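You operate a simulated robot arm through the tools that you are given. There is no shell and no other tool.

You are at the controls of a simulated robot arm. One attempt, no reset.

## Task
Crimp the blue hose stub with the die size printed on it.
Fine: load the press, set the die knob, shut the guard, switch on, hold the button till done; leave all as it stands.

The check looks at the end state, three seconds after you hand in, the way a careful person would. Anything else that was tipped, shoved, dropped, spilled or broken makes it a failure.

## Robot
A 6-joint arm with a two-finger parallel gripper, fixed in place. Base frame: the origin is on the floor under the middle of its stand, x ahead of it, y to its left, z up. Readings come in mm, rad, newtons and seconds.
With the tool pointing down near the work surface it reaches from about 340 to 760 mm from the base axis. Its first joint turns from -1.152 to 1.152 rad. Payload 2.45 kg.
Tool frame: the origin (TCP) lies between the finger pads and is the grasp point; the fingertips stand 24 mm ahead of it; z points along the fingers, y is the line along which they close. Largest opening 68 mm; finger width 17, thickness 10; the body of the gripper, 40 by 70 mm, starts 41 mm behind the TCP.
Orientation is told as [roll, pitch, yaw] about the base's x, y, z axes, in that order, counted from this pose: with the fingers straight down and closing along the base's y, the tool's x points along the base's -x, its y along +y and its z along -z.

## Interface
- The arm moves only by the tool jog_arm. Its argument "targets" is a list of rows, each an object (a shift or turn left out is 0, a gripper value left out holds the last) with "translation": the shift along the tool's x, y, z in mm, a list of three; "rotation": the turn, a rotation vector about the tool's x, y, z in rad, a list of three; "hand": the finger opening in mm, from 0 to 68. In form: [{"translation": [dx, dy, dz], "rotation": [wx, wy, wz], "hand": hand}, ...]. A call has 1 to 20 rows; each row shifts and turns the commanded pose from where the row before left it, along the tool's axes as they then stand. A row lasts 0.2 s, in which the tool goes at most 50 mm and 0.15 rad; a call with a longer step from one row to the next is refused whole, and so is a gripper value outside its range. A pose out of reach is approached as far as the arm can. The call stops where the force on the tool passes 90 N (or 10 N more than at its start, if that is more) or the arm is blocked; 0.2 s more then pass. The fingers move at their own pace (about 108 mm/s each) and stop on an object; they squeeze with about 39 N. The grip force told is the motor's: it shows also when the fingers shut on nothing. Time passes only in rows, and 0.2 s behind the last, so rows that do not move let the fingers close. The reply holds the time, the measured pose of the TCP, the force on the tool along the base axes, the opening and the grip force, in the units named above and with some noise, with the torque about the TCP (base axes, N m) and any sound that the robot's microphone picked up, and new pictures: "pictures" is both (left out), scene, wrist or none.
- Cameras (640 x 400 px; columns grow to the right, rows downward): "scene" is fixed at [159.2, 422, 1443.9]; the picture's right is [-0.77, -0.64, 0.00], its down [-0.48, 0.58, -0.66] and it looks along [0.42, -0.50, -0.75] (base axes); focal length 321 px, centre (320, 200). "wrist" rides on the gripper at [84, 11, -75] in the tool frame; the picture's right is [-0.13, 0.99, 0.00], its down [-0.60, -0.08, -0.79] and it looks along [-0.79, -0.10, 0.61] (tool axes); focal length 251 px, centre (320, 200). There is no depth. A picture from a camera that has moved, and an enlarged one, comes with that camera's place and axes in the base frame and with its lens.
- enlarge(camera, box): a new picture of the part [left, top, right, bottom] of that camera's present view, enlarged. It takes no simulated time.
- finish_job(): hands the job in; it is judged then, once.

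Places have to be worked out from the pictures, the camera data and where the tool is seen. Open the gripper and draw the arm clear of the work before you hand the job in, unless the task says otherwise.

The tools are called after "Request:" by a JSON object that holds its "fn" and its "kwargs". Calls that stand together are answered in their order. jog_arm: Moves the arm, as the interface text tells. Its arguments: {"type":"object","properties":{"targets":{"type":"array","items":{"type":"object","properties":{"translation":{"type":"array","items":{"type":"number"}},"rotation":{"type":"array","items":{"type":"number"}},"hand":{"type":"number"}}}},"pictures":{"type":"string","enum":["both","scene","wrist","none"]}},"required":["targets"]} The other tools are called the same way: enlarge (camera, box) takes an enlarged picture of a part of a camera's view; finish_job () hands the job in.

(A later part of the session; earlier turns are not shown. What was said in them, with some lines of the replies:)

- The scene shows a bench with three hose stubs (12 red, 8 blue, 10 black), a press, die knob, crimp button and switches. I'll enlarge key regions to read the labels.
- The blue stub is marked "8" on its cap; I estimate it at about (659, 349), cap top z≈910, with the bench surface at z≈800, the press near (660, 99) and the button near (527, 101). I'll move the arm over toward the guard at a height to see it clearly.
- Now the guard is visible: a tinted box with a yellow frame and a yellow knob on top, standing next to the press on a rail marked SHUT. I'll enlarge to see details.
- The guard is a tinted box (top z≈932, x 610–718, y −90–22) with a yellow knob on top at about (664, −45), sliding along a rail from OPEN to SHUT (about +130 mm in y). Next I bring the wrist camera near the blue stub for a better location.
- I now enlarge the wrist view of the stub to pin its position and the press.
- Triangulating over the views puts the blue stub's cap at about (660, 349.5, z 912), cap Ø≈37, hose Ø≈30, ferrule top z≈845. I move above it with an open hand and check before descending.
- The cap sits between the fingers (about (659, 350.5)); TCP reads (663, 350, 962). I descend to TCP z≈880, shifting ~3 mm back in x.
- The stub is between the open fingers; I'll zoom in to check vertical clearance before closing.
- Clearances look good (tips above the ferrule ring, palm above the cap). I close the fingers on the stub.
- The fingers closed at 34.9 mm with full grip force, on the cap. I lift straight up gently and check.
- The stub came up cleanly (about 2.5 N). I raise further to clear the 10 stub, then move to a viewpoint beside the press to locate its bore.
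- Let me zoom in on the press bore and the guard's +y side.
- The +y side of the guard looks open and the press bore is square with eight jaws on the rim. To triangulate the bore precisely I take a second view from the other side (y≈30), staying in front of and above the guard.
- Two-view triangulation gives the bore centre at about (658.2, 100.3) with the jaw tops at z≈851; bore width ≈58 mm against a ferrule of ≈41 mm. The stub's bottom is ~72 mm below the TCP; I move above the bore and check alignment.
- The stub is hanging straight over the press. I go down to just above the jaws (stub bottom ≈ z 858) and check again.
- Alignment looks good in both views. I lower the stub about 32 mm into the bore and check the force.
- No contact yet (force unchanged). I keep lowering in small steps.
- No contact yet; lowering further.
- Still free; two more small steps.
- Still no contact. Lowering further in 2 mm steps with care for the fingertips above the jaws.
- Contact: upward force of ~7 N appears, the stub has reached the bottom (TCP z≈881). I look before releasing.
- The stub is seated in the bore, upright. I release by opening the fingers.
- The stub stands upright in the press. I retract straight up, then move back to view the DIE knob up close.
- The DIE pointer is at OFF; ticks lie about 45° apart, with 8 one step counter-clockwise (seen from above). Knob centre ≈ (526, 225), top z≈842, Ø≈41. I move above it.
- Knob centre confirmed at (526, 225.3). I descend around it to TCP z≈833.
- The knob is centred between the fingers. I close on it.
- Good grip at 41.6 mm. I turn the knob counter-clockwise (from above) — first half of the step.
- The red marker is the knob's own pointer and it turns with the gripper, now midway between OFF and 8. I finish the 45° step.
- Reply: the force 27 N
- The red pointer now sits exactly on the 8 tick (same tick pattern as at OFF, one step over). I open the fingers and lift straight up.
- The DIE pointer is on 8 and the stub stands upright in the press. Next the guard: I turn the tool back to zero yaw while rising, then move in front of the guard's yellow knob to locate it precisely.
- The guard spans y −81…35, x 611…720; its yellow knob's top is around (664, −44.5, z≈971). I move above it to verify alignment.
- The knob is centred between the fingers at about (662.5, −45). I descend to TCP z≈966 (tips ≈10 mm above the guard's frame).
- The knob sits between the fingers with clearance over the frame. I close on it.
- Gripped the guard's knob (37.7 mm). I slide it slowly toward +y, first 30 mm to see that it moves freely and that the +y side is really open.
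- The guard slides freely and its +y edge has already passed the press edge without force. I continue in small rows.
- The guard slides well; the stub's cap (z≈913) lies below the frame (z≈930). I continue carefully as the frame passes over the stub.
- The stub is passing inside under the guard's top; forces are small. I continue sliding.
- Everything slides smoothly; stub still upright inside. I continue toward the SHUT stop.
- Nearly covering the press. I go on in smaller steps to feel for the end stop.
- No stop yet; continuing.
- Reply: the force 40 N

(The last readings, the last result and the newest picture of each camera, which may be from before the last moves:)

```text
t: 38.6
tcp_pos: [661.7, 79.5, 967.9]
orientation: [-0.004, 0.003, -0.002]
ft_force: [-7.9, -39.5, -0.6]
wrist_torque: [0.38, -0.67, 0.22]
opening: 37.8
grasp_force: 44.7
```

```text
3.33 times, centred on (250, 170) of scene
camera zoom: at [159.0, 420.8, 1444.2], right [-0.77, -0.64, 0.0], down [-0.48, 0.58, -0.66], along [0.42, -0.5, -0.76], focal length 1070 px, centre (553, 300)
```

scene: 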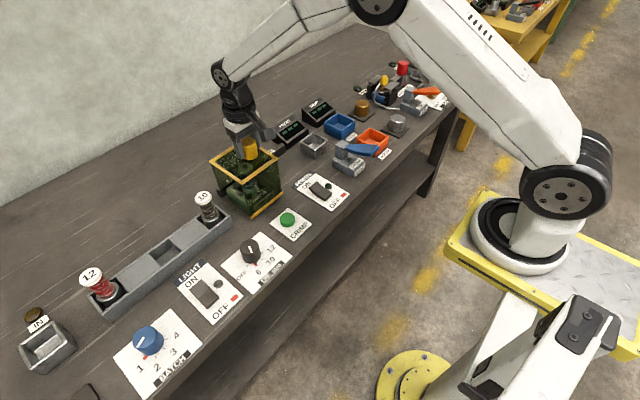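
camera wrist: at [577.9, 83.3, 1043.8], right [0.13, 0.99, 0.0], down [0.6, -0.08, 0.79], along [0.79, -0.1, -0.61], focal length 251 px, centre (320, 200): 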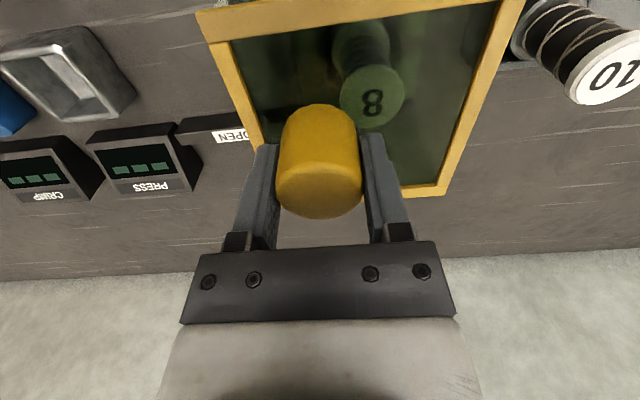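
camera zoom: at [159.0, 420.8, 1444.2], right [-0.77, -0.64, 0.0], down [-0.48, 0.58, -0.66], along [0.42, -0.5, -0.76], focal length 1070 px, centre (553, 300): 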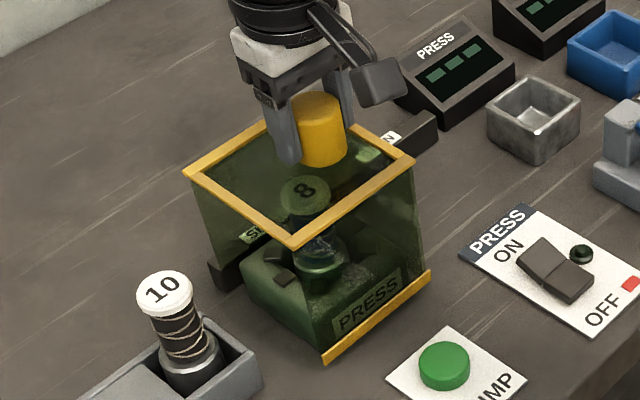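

The end stop is felt (−39 N at y≈80, travel 125 mm), so the guard is fully shut. I relieve the push slightly, then open the fingers and rise.

Request:
{"fn": "jog_arm", "kwargs": {"targets": [{"translation": [0, -3, 0]}, {"translation": [0, -2.5, 0]}, {"hand": 42}, {"hand": 55}, {"hand": 66}, {"translation": [0, 0, -15]}, {"translation": [0, 0, -30]}, {"translation": [0, 0, -40]}]}}

Request:
{"fn": "enlarge", "kwargs": {"camera": "scene", "box": [190, 110, 310, 230]}}

Request:
{"fn": "enlarge", "kwargs": {"camera": "wrist", "box": [180, 0, 460, 200]}}

```text
t: 40.4
tcp_pos: [663.5, 80.2, 1053.4]
orientation: [0.0, 0.0, 0.0]
ft_force: [-0.1, -0.6, -0.4]
wrist_torque: [0.0, -0.01, -0.01]
opening: 66.2
grasp_force: 0.1
camera wrist: at [578.8, 92.5, 1128.8], right [0.13, 0.99, 0.0], down [0.6, -0.08, 0.79], along [0.79, -0.1, -0.61], focal length 251 px, centre (320, 200)
```

scene: 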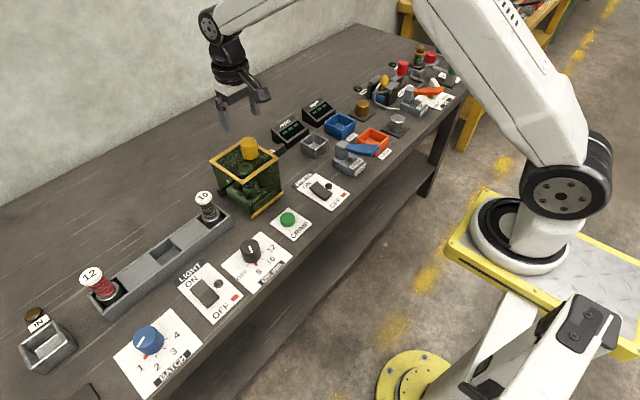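
wrist: 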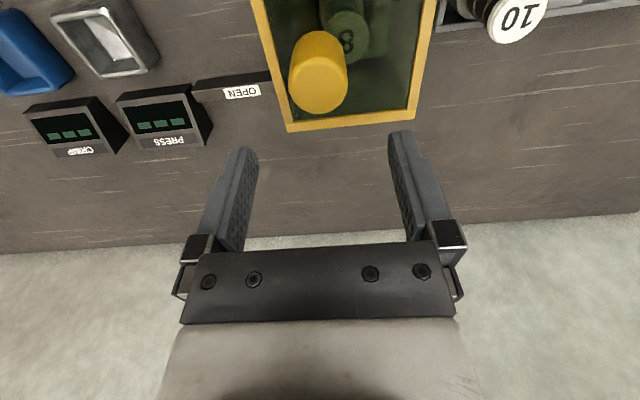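

```text
3.33 times, centred on (250, 170) of scene
camera zoom: at [159.1, 422.0, 1443.9], right [-0.77, -0.64, 0.0], down [-0.48, 0.58, -0.66], along [0.42, -0.5, -0.75], focal length 1070 px, centre (553, 300)
```

zoom: 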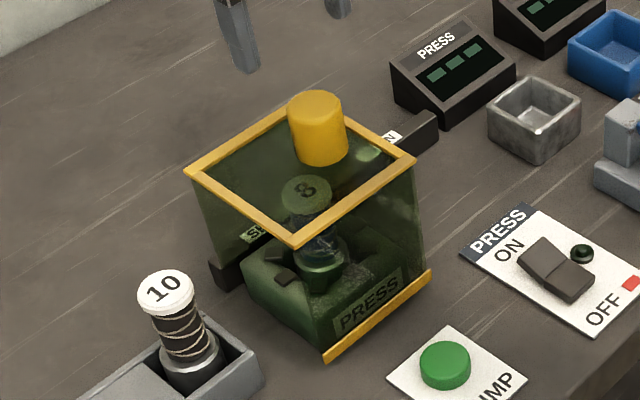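

```text
2.00 times, centred on (320, 100) of wrist
camera zoom: at [578.8, 92.5, 1128.8], right [0.13, 0.99, 0.0], down [0.6, -0.08, 0.79], along [0.79, -0.1, -0.61], focal length 503 px, centre (320, 400)
```

zoom: 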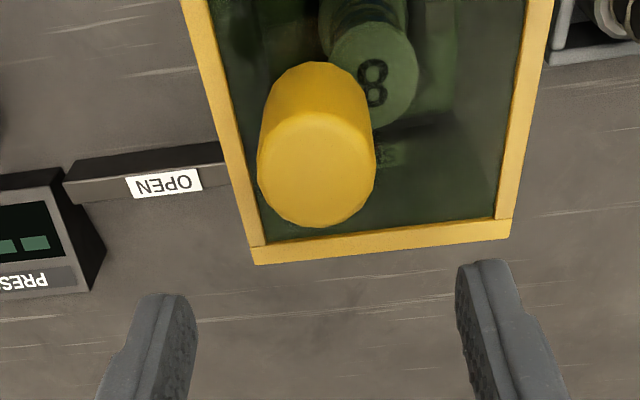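

The guard is shut with the stub upright inside. Now the PRESS rocker: I move back to view it up close and close the fingers for pressing.

Request:
{"fn": "jog_arm", "kwargs": {"targets": [{"translation": [42, -22, 0]}, {"translation": [42, -22, 0]}, {"translation": [42, -22, 0]}, {"translation": [42, -22, 0]}, {"translation": [42, -22, 0]}, {"translation": [0, 0, 40], "hand": 0}, {"translation": [0, 0, 40]}, {"translation": [0, 0, 0]}]}}

Request:
{"fn": "enlarge", "kwargs": {"camera": "wrist", "box": [220, 20, 440, 180]}}

Request:
{"fn": "enlarge", "kwargs": {"camera": "scene", "box": [280, 150, 380, 230]}}

```text
t: 42.2
tcp_pos: [453.5, -28.5, 971.3]
orientation: [0.001, 0.0, 0.0]
ft_force: [0.6, 0.2, 0.3]
wrist_torque: [0.0, -0.04, 0.01]
opening: 0.1
grasp_force: 23.5
camera wrist: at [367.9, -16.7, 1047.8], right [0.13, 0.99, 0.0], down [0.6, -0.08, 0.79], along [0.79, -0.1, -0.61], focal length 251 px, centre (320, 200)
```

scene: 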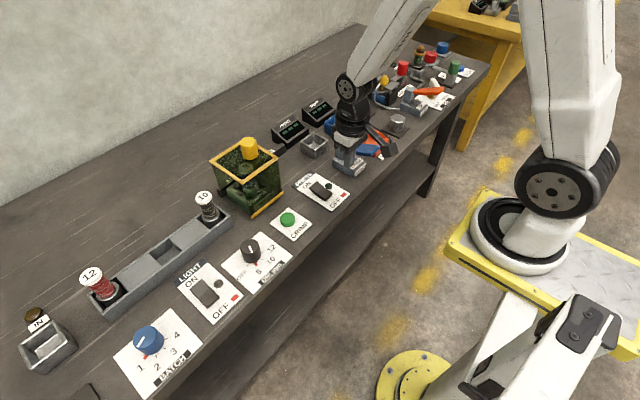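
wrist: 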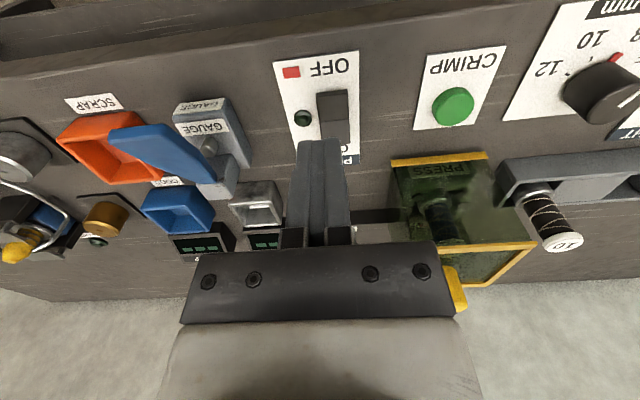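

```text
2.50 times, centred on (330, 100) of wrist
camera zoom: at [367.9, -16.7, 1047.8], right [0.13, 0.99, 0.0], down [0.6, -0.08, 0.79], along [0.79, -0.1, -0.61], focal length 629 px, centre (295, 450)
```

zoom: 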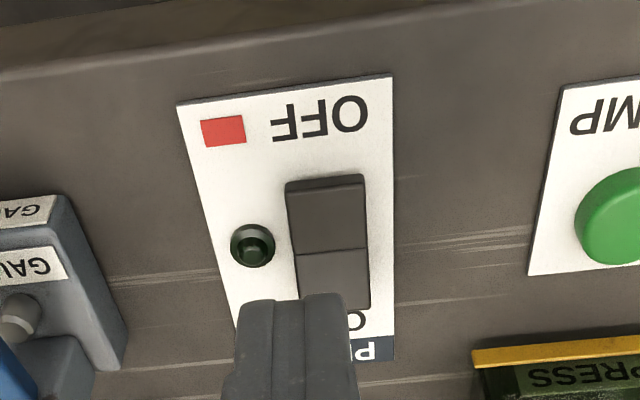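

```text
5.00 times, centred on (330, 190) of scene
camera zoom: at [159.2, 422.0, 1443.9], right [-0.77, -0.64, 0.0], down [-0.48, 0.58, -0.66], along [0.42, -0.5, -0.75], focal length 1605 px, centre (270, 250)
```

zoom: 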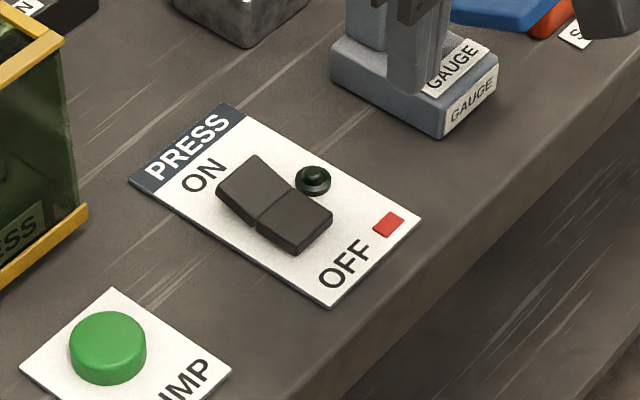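

The PRESS rocker is in OFF with its ON end (far side) raised; I place the ON half at about (549, −23), z≈818. I move the closed fingertips above it.

Request:
{"fn": "jog_arm", "kwargs": {"targets": [{"translation": [-33, 2, 0]}, {"translation": [-33, 2, 0]}, {"translation": [-31, 1.7, 0]}, {"translation": [0, 0, 35]}, {"translation": [0, 0, 35]}, {"translation": [0, 0, 31]}]}}

Request:
{"fn": "enlarge", "kwargs": {"camera": "wrist", "box": [220, 40, 440, 220]}}

Request:
{"fn": "enlarge", "kwargs": {"camera": "scene", "box": [270, 140, 380, 230]}}

```text
t: 43.6
tcp_pos: [549.5, -23.2, 870.5]
orientation: [0.0, 0.002, 0.0]
ft_force: [-0.4, 0.4, 1.2]
wrist_torque: [0.0, -0.01, 0.01]
opening: 0.2
grasp_force: 23.6
camera wrist: at [465.1, -11.9, 947.0], right [0.13, 0.99, 0.0], down [0.6, -0.08, 0.79], along [0.79, -0.1, -0.61], focal length 251 px, centre (320, 200)
```

scene: 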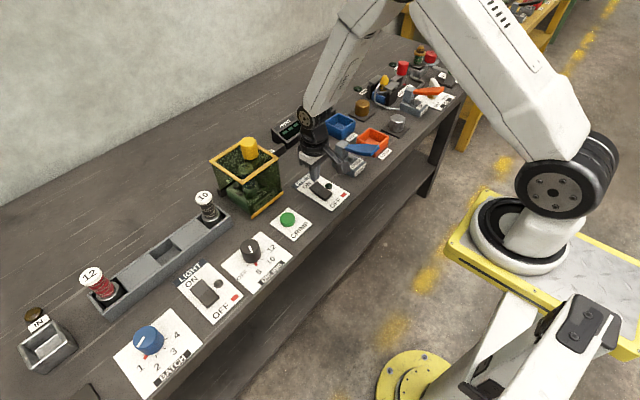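
wrist: 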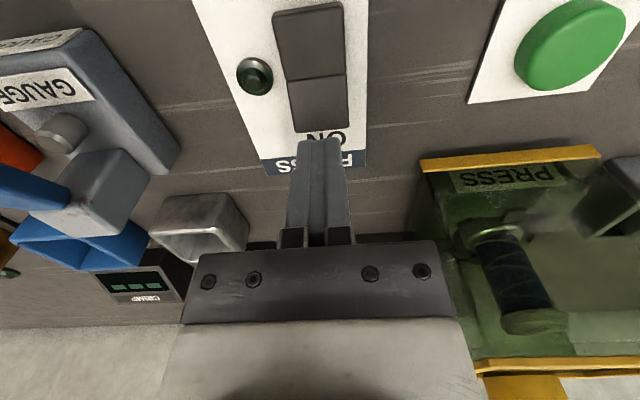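

```text
2.22 times, centred on (330, 130) of wrist
camera zoom: at [465.1, -11.9, 947.0], right [0.13, 0.99, 0.0], down [0.6, -0.08, 0.79], along [0.79, -0.1, -0.61], focal length 559 px, centre (298, 356)
```

zoom: 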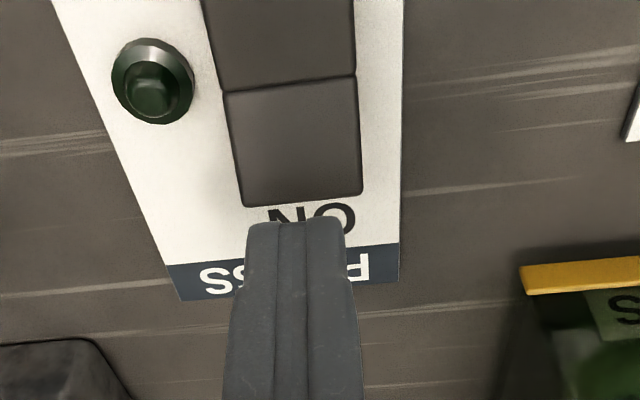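

```text
4.44 times, centred on (325, 185) of scene
camera zoom: at [159.2, 422.0, 1443.8], right [-0.77, -0.64, 0.0], down [-0.48, 0.58, -0.66], along [0.42, -0.5, -0.75], focal length 1427 px, centre (298, 267)
```

zoom: 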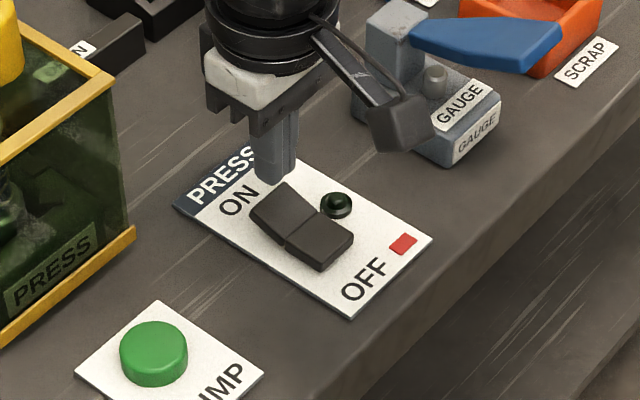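

Fingertips are above the outer part of the ON half. I descend close, then press in small steps watching the force.

Request:
{"fn": "jog_arm", "kwargs": {"targets": [{"translation": [0, 0, 8]}, {"translation": [0, 0, 8]}, {"translation": [0, 0, 4]}], "pictures": "none"}}

Request:
{"fn": "jog_arm", "kwargs": {"targets": [{"translation": [0, 0, 3]}, {"translation": [0, 0, 3]}], "pictures": "none"}}

```text
t: 44.4
tcp_pos: [548.6, -22.8, 852.4]
orientation: [0.0, 0.0, -0.002]
ft_force: [0.4, 0.3, 0.4]
wrist_torque: [0.04, 0.01, 0.01]
opening: 0.0
grasp_force: 23.9
```

```text
t: 45.0
tcp_pos: [549.6, -23.3, 844.0]
orientation: [0.0, 0.004, 0.001]
ft_force: [-1.3, 0.2, 0.3]
wrist_torque: [-0.02, 0.02, 0.0]
opening: 0.2
grasp_force: 24.1
```

No contact yet at tips z≈820. I continue with small steps.

Request:
{"fn": "jog_arm", "kwargs": {"targets": [{"translation": [0, 0, 2]}, {"translation": [0, 0, 2]}], "pictures": "none"}}

```text
t: 45.6
tcp_pos: [549.5, -21.8, 841.7]
orientation: [0.001, -0.001, 0.001]
ft_force: [-2.6, -0.7, 7.0]
wrist_torque: [0.01, 0.13, 0.01]
opening: 0.0
grasp_force: 23.8
```

Contact (7 N upward) at TCP z≈841. I press further in 2 mm steps until the rocker tips over.

Request:
{"fn": "jog_arm", "kwargs": {"targets": [{"translation": [0, 0, 2]}, {"translation": [0, 0, 2]}], "pictures": "scene"}}

Request:
{"fn": "enlarge", "kwargs": {"camera": "scene", "box": [270, 140, 380, 230]}}

```text
t: 46.2
tcp_pos: [550.1, -23.8, 840.6]
orientation: [-0.001, -0.001, 0.0]
ft_force: [-25.2, 4.3, 72.6]
wrist_torque: [0.07, 1.17, -0.1]
opening: 0.0
grasp_force: 23.6
```

scene: 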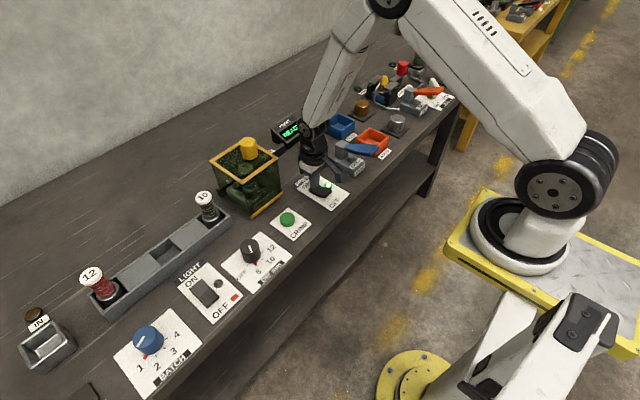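

```text
4.44 times, centred on (325, 185) of scene
camera zoom: at [157.2, 422.2, 1444.0], right [-0.77, -0.64, 0.0], down [-0.48, 0.58, -0.66], along [0.42, -0.5, -0.75], focal length 1427 px, centre (298, 267)
```

zoom: 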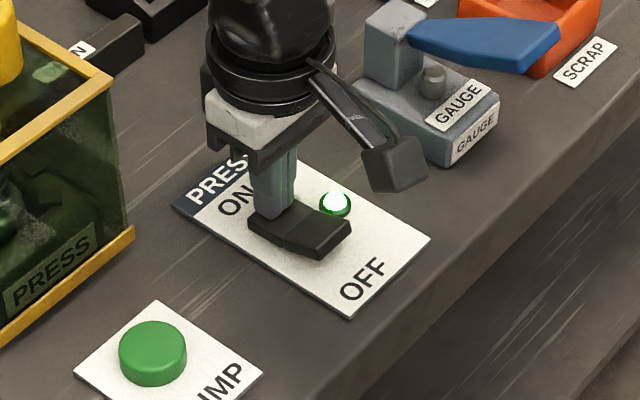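

The rocker flipped to ON: the lamp is lit and the PRESS display came on. I retract upward now.

Request:
{"fn": "jog_arm", "kwargs": {"targets": [{"translation": [0, 0, -6]}, {"translation": [0, 0, -15]}, {"translation": [0, 0, -25]}, {"translation": [0, 0, -25]}]}}

Request:
{"fn": "enlarge", "kwargs": {"camera": "scene", "box": [180, 100, 340, 220]}}

Request:
{"fn": "enlarge", "kwargs": {"camera": "wrist", "box": [380, 0, 640, 200]}}

Request:
{"fn": "enlarge", "kwargs": {"camera": "scene", "box": [260, 100, 360, 220]}}

```text
t: 47.2
tcp_pos: [549.4, -22.0, 907.7]
orientation: [-0.001, 0.0, 0.0]
ft_force: [0.9, 1.0, 0.5]
wrist_torque: [0.01, -0.04, 0.02]
opening: 0.0
grasp_force: 23.5
camera wrist: at [464.5, -11.5, 984.6], right [0.13, 0.99, 0.0], down [0.6, -0.08, 0.79], along [0.79, -0.1, -0.61], focal length 251 px, centre (320, 200)
```

scene: 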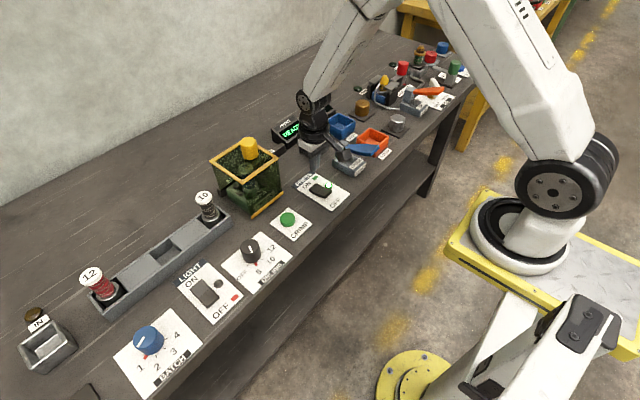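
wrist: 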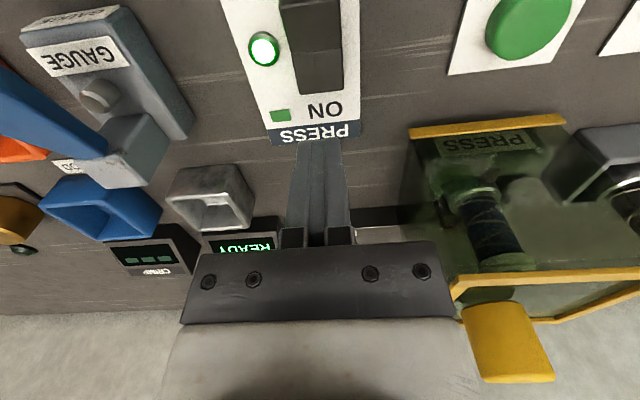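

```text
3.33 times, centred on (260, 160) of scene
camera zoom: at [159.2, 422.0, 1443.9], right [-0.77, -0.64, 0.0], down [-0.48, 0.58, -0.66], along [0.42, -0.5, -0.75], focal length 1070 px, centre (520, 333)
```

zoom: 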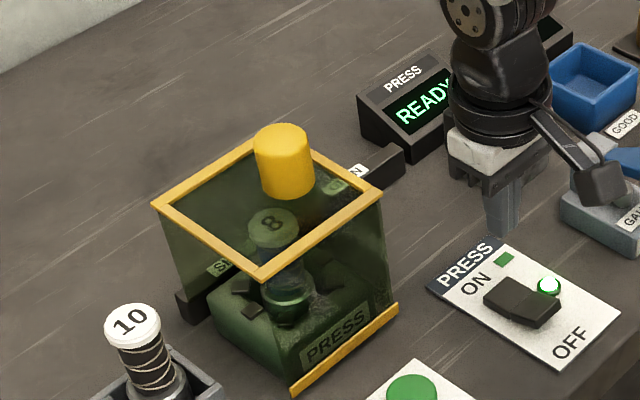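

```text
2.00 times, centred on (510, 100) of wrist
camera zoom: at [464.5, -11.5, 984.6], right [0.13, 0.99, 0.0], down [0.6, -0.08, 0.79], along [0.79, -0.1, -0.61], focal length 503 px, centre (-60, 400)
```

zoom: 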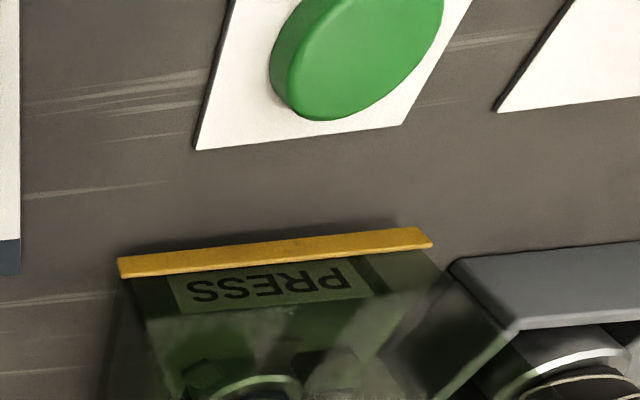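

```text
3.33 times, centred on (310, 160) of scene
camera zoom: at [159.2, 422.0, 1443.9], right [-0.77, -0.64, 0.0], down [-0.48, 0.58, -0.66], along [0.42, -0.5, -0.75], focal length 1070 px, centre (353, 333)
```

zoom: 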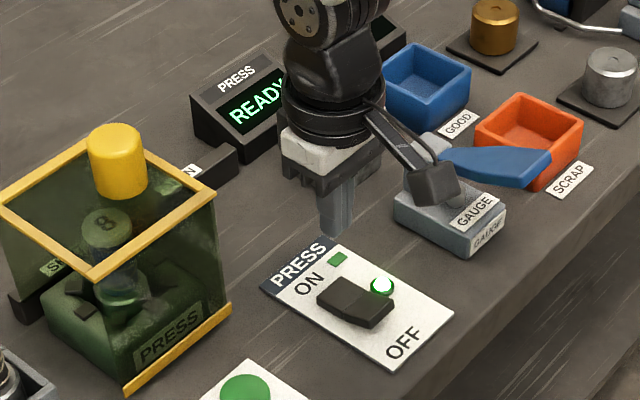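

The display shows READY. The CRIMP button's top centre triangulates to about (530.5, 99.5, z 815); I move the closed fingertips over it.

Request:
{"fn": "jog_arm", "kwargs": {"targets": [{"translation": [6, 40, 0]}, {"translation": [6.5, 42, 0]}, {"translation": [6, 40.5, 0]}, {"translation": [0, 0, 15]}, {"translation": [0, 0, 10]}]}}

Request:
{"fn": "enlarge", "kwargs": {"camera": "wrist", "box": [220, 40, 440, 220]}}

Request:
{"fn": "enlarge", "kwargs": {"camera": "scene", "box": [230, 150, 340, 240]}}

```text
t: 48.4
tcp_pos: [530.3, 99.4, 883.2]
orientation: [0.001, 0.0, -0.001]
ft_force: [-0.7, 0.4, -0.6]
wrist_torque: [-0.01, -0.02, 0.01]
opening: 0.0
grasp_force: 24.2
camera wrist: at [446.6, 111.1, 959.8], right [0.13, 0.99, 0.0], down [0.6, -0.08, 0.79], along [0.79, -0.1, -0.61], focal length 251 px, centre (320, 200)
```

scene: 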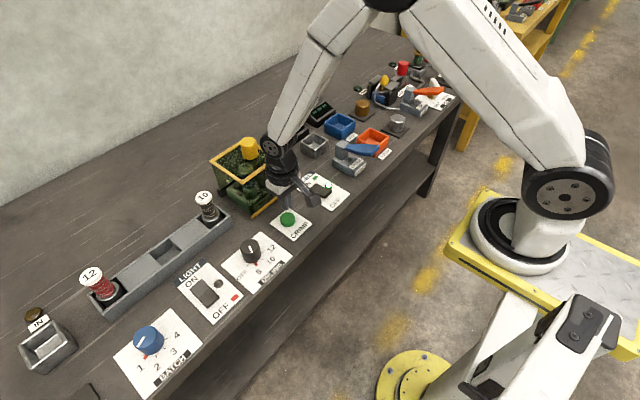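
wrist: 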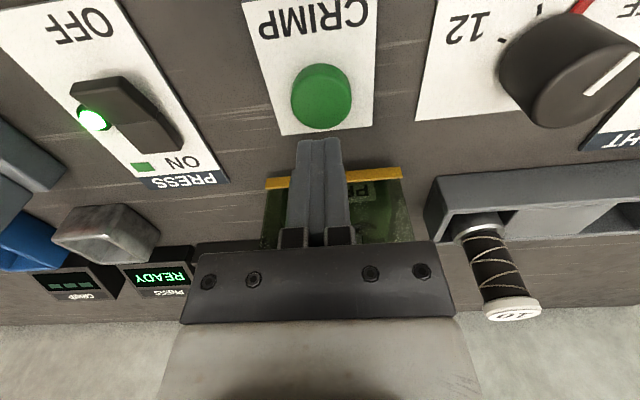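

```text
2.22 times, centred on (330, 130) of wrist
camera zoom: at [446.6, 111.1, 959.8], right [0.13, 0.99, 0.0], down [0.6, -0.08, 0.79], along [0.79, -0.1, -0.61], focal length 559 px, centre (298, 356)
```

zoom: 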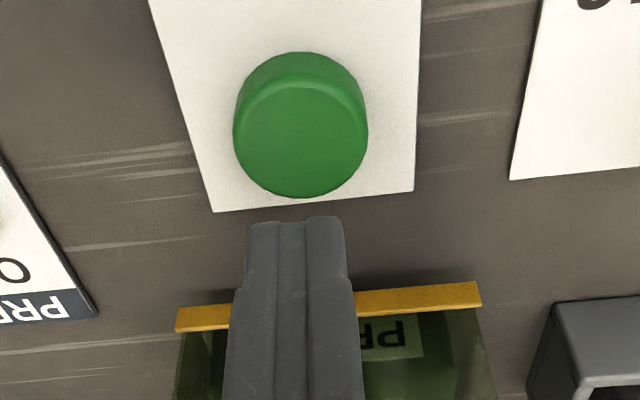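

```text
4.44 times, centred on (285, 195) of scene
camera zoom: at [159.1, 422.1, 1443.8], right [-0.77, -0.64, 0.0], down [-0.48, 0.58, -0.66], along [0.42, -0.5, -0.75], focal length 1427 px, centre (476, 222)
```

zoom: 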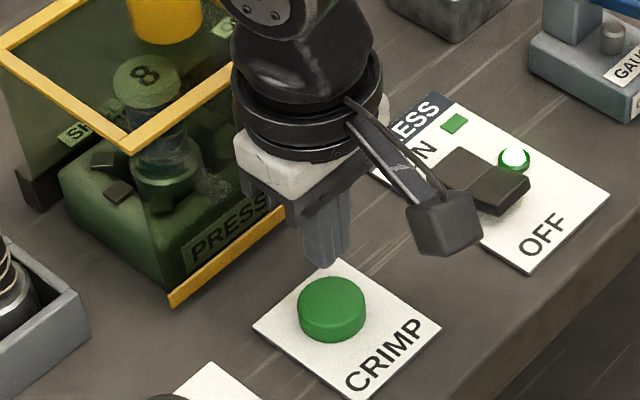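

Button centre refined to about (532.5, 100.6). I shift 2 mm and descend near it.

Request:
{"fn": "jog_arm", "kwargs": {"targets": [{"translation": [-2, 1, 10]}, {"translation": [0, 0, 12]}, {"translation": [0, 0, 10]}, {"translation": [0, 0, 4]}], "pictures": "none"}}

Request:
{"fn": "jog_arm", "kwargs": {"targets": [{"translation": [0, 0, 2]}, {"translation": [0, 0, 2]}], "pictures": "none"}}

```text
t: 49.4
tcp_pos: [532.5, 101.7, 846.9]
orientation: [0.001, -0.001, -0.001]
ft_force: [-0.4, -0.6, -0.3]
wrist_torque: [0.0, -0.01, 0.0]
opening: 0.0
grasp_force: 23.9
```

```text
t: 50.0
tcp_pos: [533.3, 101.2, 843.2]
orientation: [-0.001, 0.0, 0.001]
ft_force: [-0.1, 0.8, -0.3]
wrist_torque: [0.02, 0.0, 0.0]
opening: 0.2
grasp_force: 23.7
```

No contact yet at tips z≈818.6. I continue downward in small steps to press and hold.

Request:
{"fn": "jog_arm", "kwargs": {"targets": [{"translation": [0, 0, 2]}, {"translation": [0, 0, 1.5]}], "pictures": "none"}}

```text
t: 50.6
tcp_pos: [533.7, 100.0, 839.5]
orientation: [-0.001, 0.001, 0.0]
ft_force: [-1.1, 0.1, 2.0]
wrist_torque: [0.02, 0.01, -0.04]
opening: 0.0
grasp_force: 23.7
```

Light contact (2 N). I press further and look at the display.

Request:
{"fn": "jog_arm", "kwargs": {"targets": [{"translation": [0, 0, 1.5]}, {"translation": [0, 0, 1.5]}], "pictures": "both"}}

Request:
{"fn": "enlarge", "kwargs": {"camera": "wrist", "box": [40, 160, 320, 320]}}

```text
t: 51.2
tcp_pos: [533.1, 102.0, 836.4]
orientation: [0.001, -0.001, -0.001]
ft_force: [0.7, -1.4, 3.6]
wrist_torque: [-0.01, -0.02, 0.06]
opening: 0.0
grasp_force: 23.8
heard: click
camera wrist: at [448.9, 111.7, 913.5], right [0.13, 0.99, 0.0], down [0.6, -0.08, 0.79], along [0.79, -0.1, -0.61], focal length 251 px, centre (320, 200)
```

scene: 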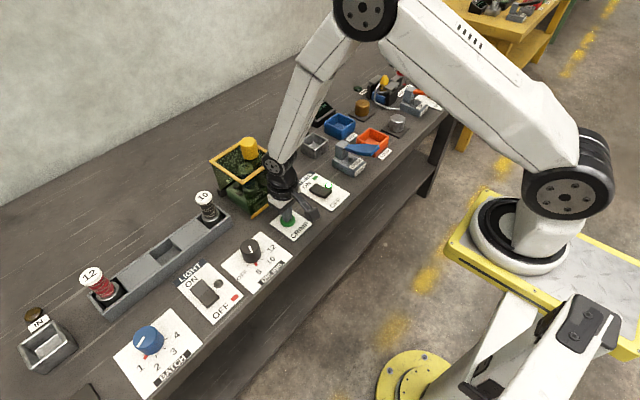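
wrist: 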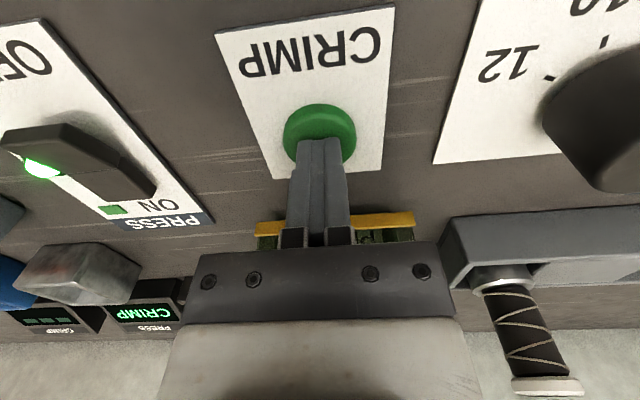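

```text
2.29 times, centred on (180, 240) of wrist
camera zoom: at [448.9, 111.7, 913.5], right [0.13, 0.99, 0.0], down [0.6, -0.08, 0.79], along [0.79, -0.1, -0.61], focal length 575 px, centre (640, 109)
```

zoom: 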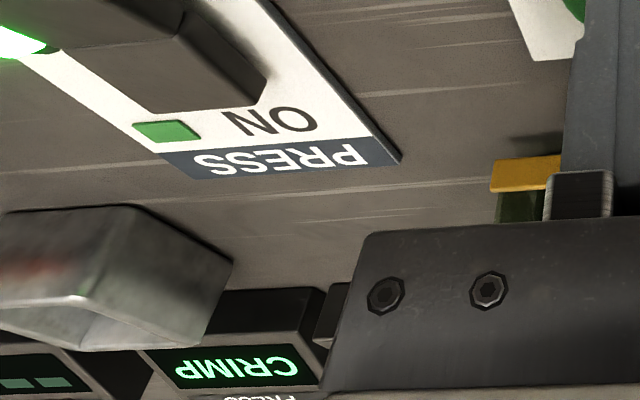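

A click was heard and the display shows CRIMP: the cycle runs. I press a touch more for margin and hold.

Request:
{"fn": "jog_arm", "kwargs": {"targets": [{"translation": [0, 0, 0.7]}, {}, {}, {}, {}, {}], "pictures": "wrist"}}

```text
t: 52.6
tcp_pos: [532.7, 99.8, 836.1]
orientation: [0.0, 0.0, 0.0]
ft_force: [1.3, 0.9, 3.3]
wrist_torque: [-0.01, -0.03, -0.03]
opening: 0.1
grasp_force: 23.6
camera wrist: at [448.6, 111.7, 912.7], right [0.13, 0.99, 0.0], down [0.6, -0.08, 0.79], along [0.79, -0.1, -0.61], focal length 251 px, centre (320, 200)
```

wrist: 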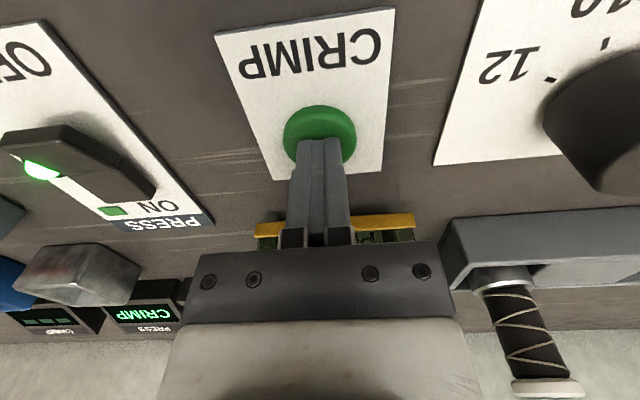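

The display still reads CRIMP; I keep holding.

Request:
{"fn": "jog_arm", "kwargs": {"targets": [{}, {}, {}, {}, {}], "pictures": "wrist"}}

```text
t: 53.8
tcp_pos: [532.8, 100.9, 835.2]
orientation: [0.0, -0.001, -0.002]
ft_force: [0.4, 1.3, 3.9]
wrist_torque: [0.03, -0.02, 0.01]
opening: 0.0
grasp_force: 23.4
camera wrist: at [448.6, 111.6, 912.7], right [0.13, 0.99, 0.0], down [0.6, -0.08, 0.79], along [0.79, -0.1, -0.61], focal length 251 px, centre (320, 200)
```

wrist: 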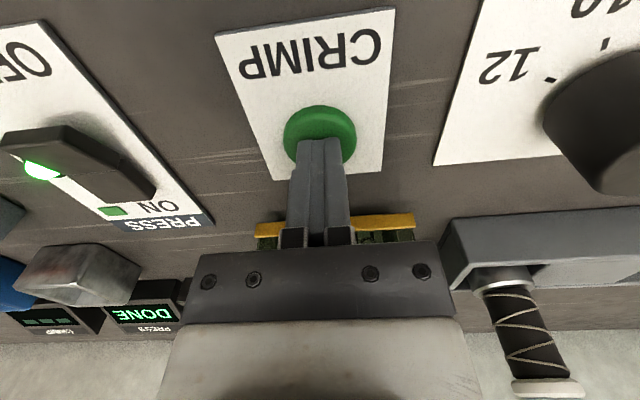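

The display now reads DONE. I release the button by rising straight up.

Request:
{"fn": "jog_arm", "kwargs": {"targets": [{"translation": [0, 0, -10]}, {"translation": [0, 0, -25]}, {"translation": [0, 0, -35]}, {"translation": [0, 0, -40]}]}}

Request:
{"fn": "enlarge", "kwargs": {"camera": "wrist", "box": [60, 60, 340, 300]}}

Request:
{"fn": "enlarge", "kwargs": {"camera": "scene", "box": [190, 100, 350, 220]}}

```text
t: 54.8
tcp_pos: [532.7, 102.1, 946.1]
orientation: [0.0, 0.001, -0.001]
ft_force: [-0.7, 0.0, 0.1]
wrist_torque: [-0.02, 0.0, -0.02]
opening: 0.1
grasp_force: 23.5
camera wrist: at [448.4, 112.9, 1022.6], right [0.13, 0.99, 0.0], down [0.6, -0.08, 0.79], along [0.79, -0.1, -0.61], focal length 251 px, centre (320, 200)
```

scene: 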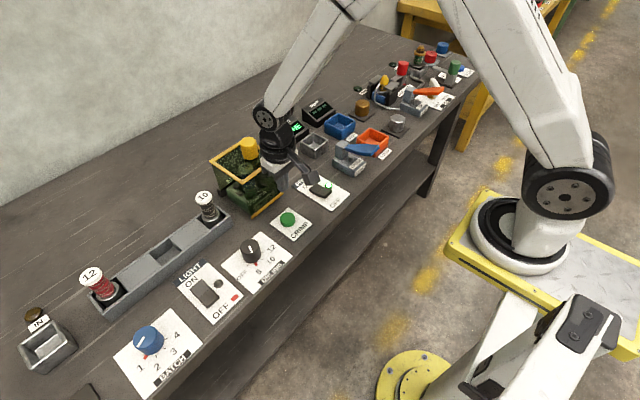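
wrist: 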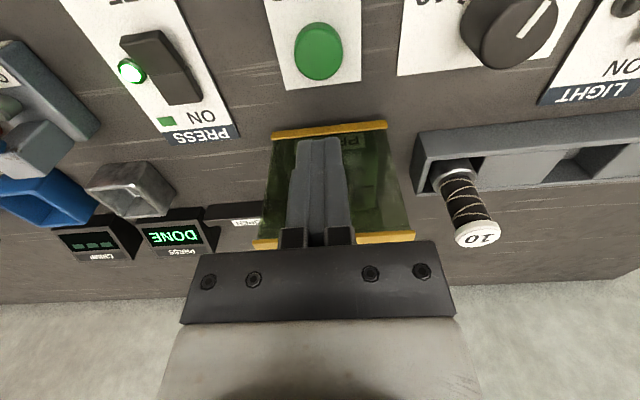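

```text
1.67 times, centred on (200, 180) of wrist
camera zoom: at [448.4, 112.9, 1022.6], right [0.13, 0.99, 0.0], down [0.6, -0.08, 0.79], along [0.79, -0.1, -0.61], focal length 419 px, centre (520, 233)
```

zoom: 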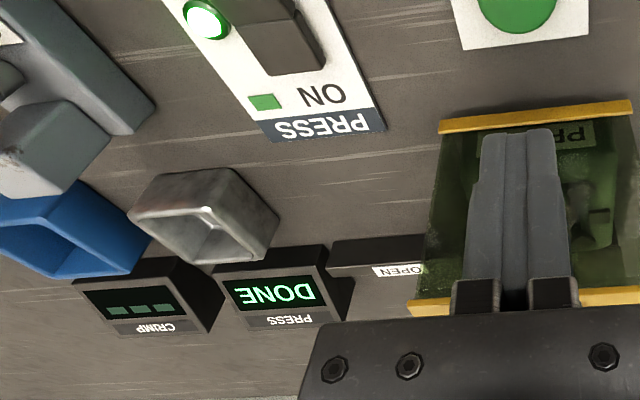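

```text
3.33 times, centred on (270, 160) of scene
camera zoom: at [159.1, 422.0, 1443.9], right [-0.77, -0.64, 0.0], down [-0.48, 0.58, -0.66], along [0.42, -0.5, -0.75], focal length 1070 px, centre (487, 333)
```

zoom: 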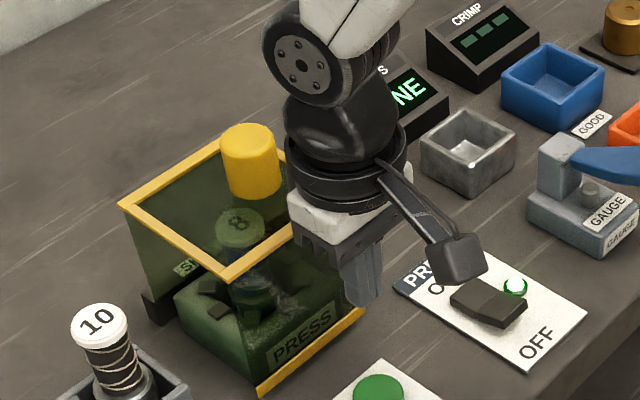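

DONE stays displayed; guard shut, switch on, die at 8. I withdraw the arm up and back and open the gripper.

Request:
{"fn": "jog_arm", "kwargs": {"targets": [{"translation": [0, 0, -45]}, {"translation": [0, 0, -45]}, {"translation": [0, 0, -45]}, {"translation": [0, 0, -45]}, {"translation": [40, 0, -10], "hand": 60}, {"translation": [45, 0, 0]}, {"translation": [45, 0, 0]}, {}]}}

Request:
{"fn": "enlarge", "kwargs": {"camera": "scene", "box": [180, 100, 360, 300]}}

Request:
{"fn": "enlarge", "kwargs": {"camera": "scene", "box": [0, 160, 340, 400]}}

```text
t: 56.6
tcp_pos: [401.7, 99.5, 1135.3]
orientation: [0.0, -0.001, 0.0]
ft_force: [0.9, -0.3, -0.2]
wrist_torque: [0.02, 0.01, -0.02]
opening: 60.2
grasp_force: 0.0
camera wrist: at [317.7, 111.5, 1212.2], right [0.13, 0.99, 0.0], down [0.6, -0.08, 0.79], along [0.79, -0.1, -0.61], focal length 251 px, centre (320, 200)
```

scene: 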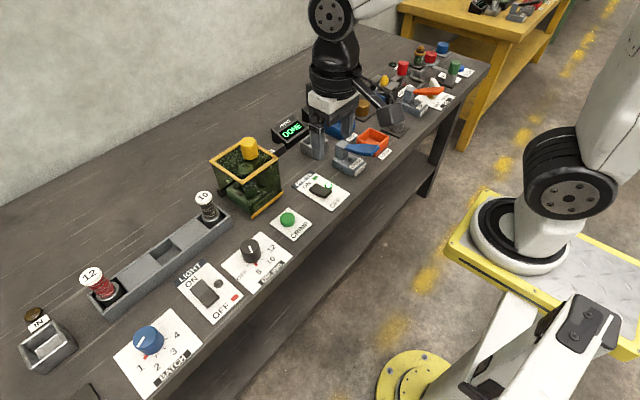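
wrist: 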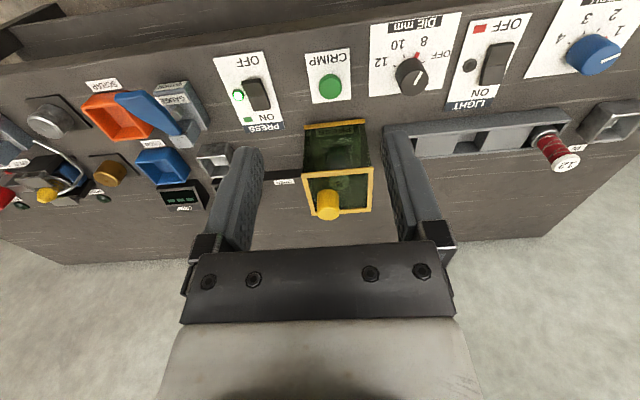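

```text
2.00 times, centred on (270, 200) of scene
camera zoom: at [159.1, 422.0, 1443.9], right [-0.77, -0.64, 0.0], down [-0.48, 0.58, -0.66], along [0.42, -0.5, -0.75], focal length 642 px, centre (420, 200)
```

zoom: 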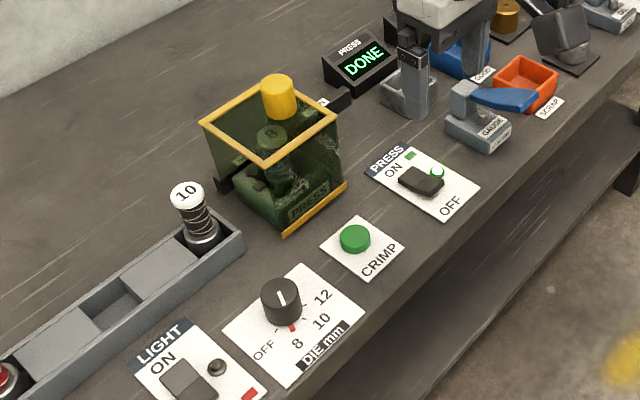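

```text
1.67 times, centred on (170, 280) of scene
camera zoom: at [159.1, 422.0, 1443.9], right [-0.77, -0.64, 0.0], down [-0.48, 0.58, -0.66], along [0.42, -0.5, -0.75], focal length 535 px, centre (570, 67)
```

zoom: 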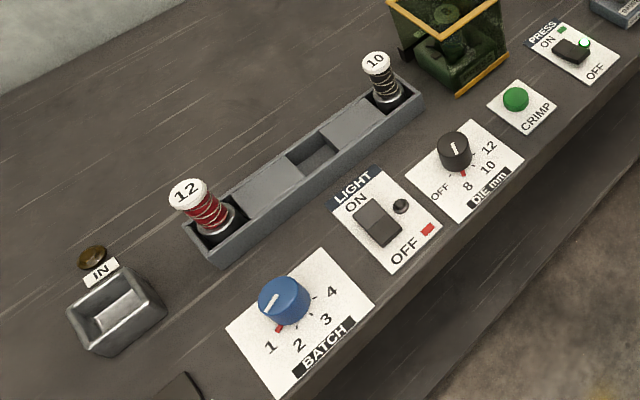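

Everything checks out: the stub is upright in the press, the die pointer is on 8, the guard is shut, the press is ON with DONE displayed, and nothing else has moved. The arm is clear with the gripper open, so I hand in.

Request:
{"fn": "finish_job", "kwargs": {}}

```text
The job is handed in.
```

I crimped the blue hose stub with die 8, the size printed on its cap, and handed the job in. I haven't seen the result of the check.

1. **Stub:** it stands upright in the press, where I loaded it from the rack.
2. **Die knob:** I turned it from OFF, and the red pointer sits on the 8 tick.
3. **Guard:** it is slid fully shut, up to the end stop.
4. **Press switch:** it is ON, with the lamp lit. The display read READY before the crimp.
5. **Crimp button:** I held it until the press display changed from CRIMP to DONE. DONE was still showing when I handed in.

In the last pictures nothing else on the bench had moved. The arm is up and back from the work with the gripper open.
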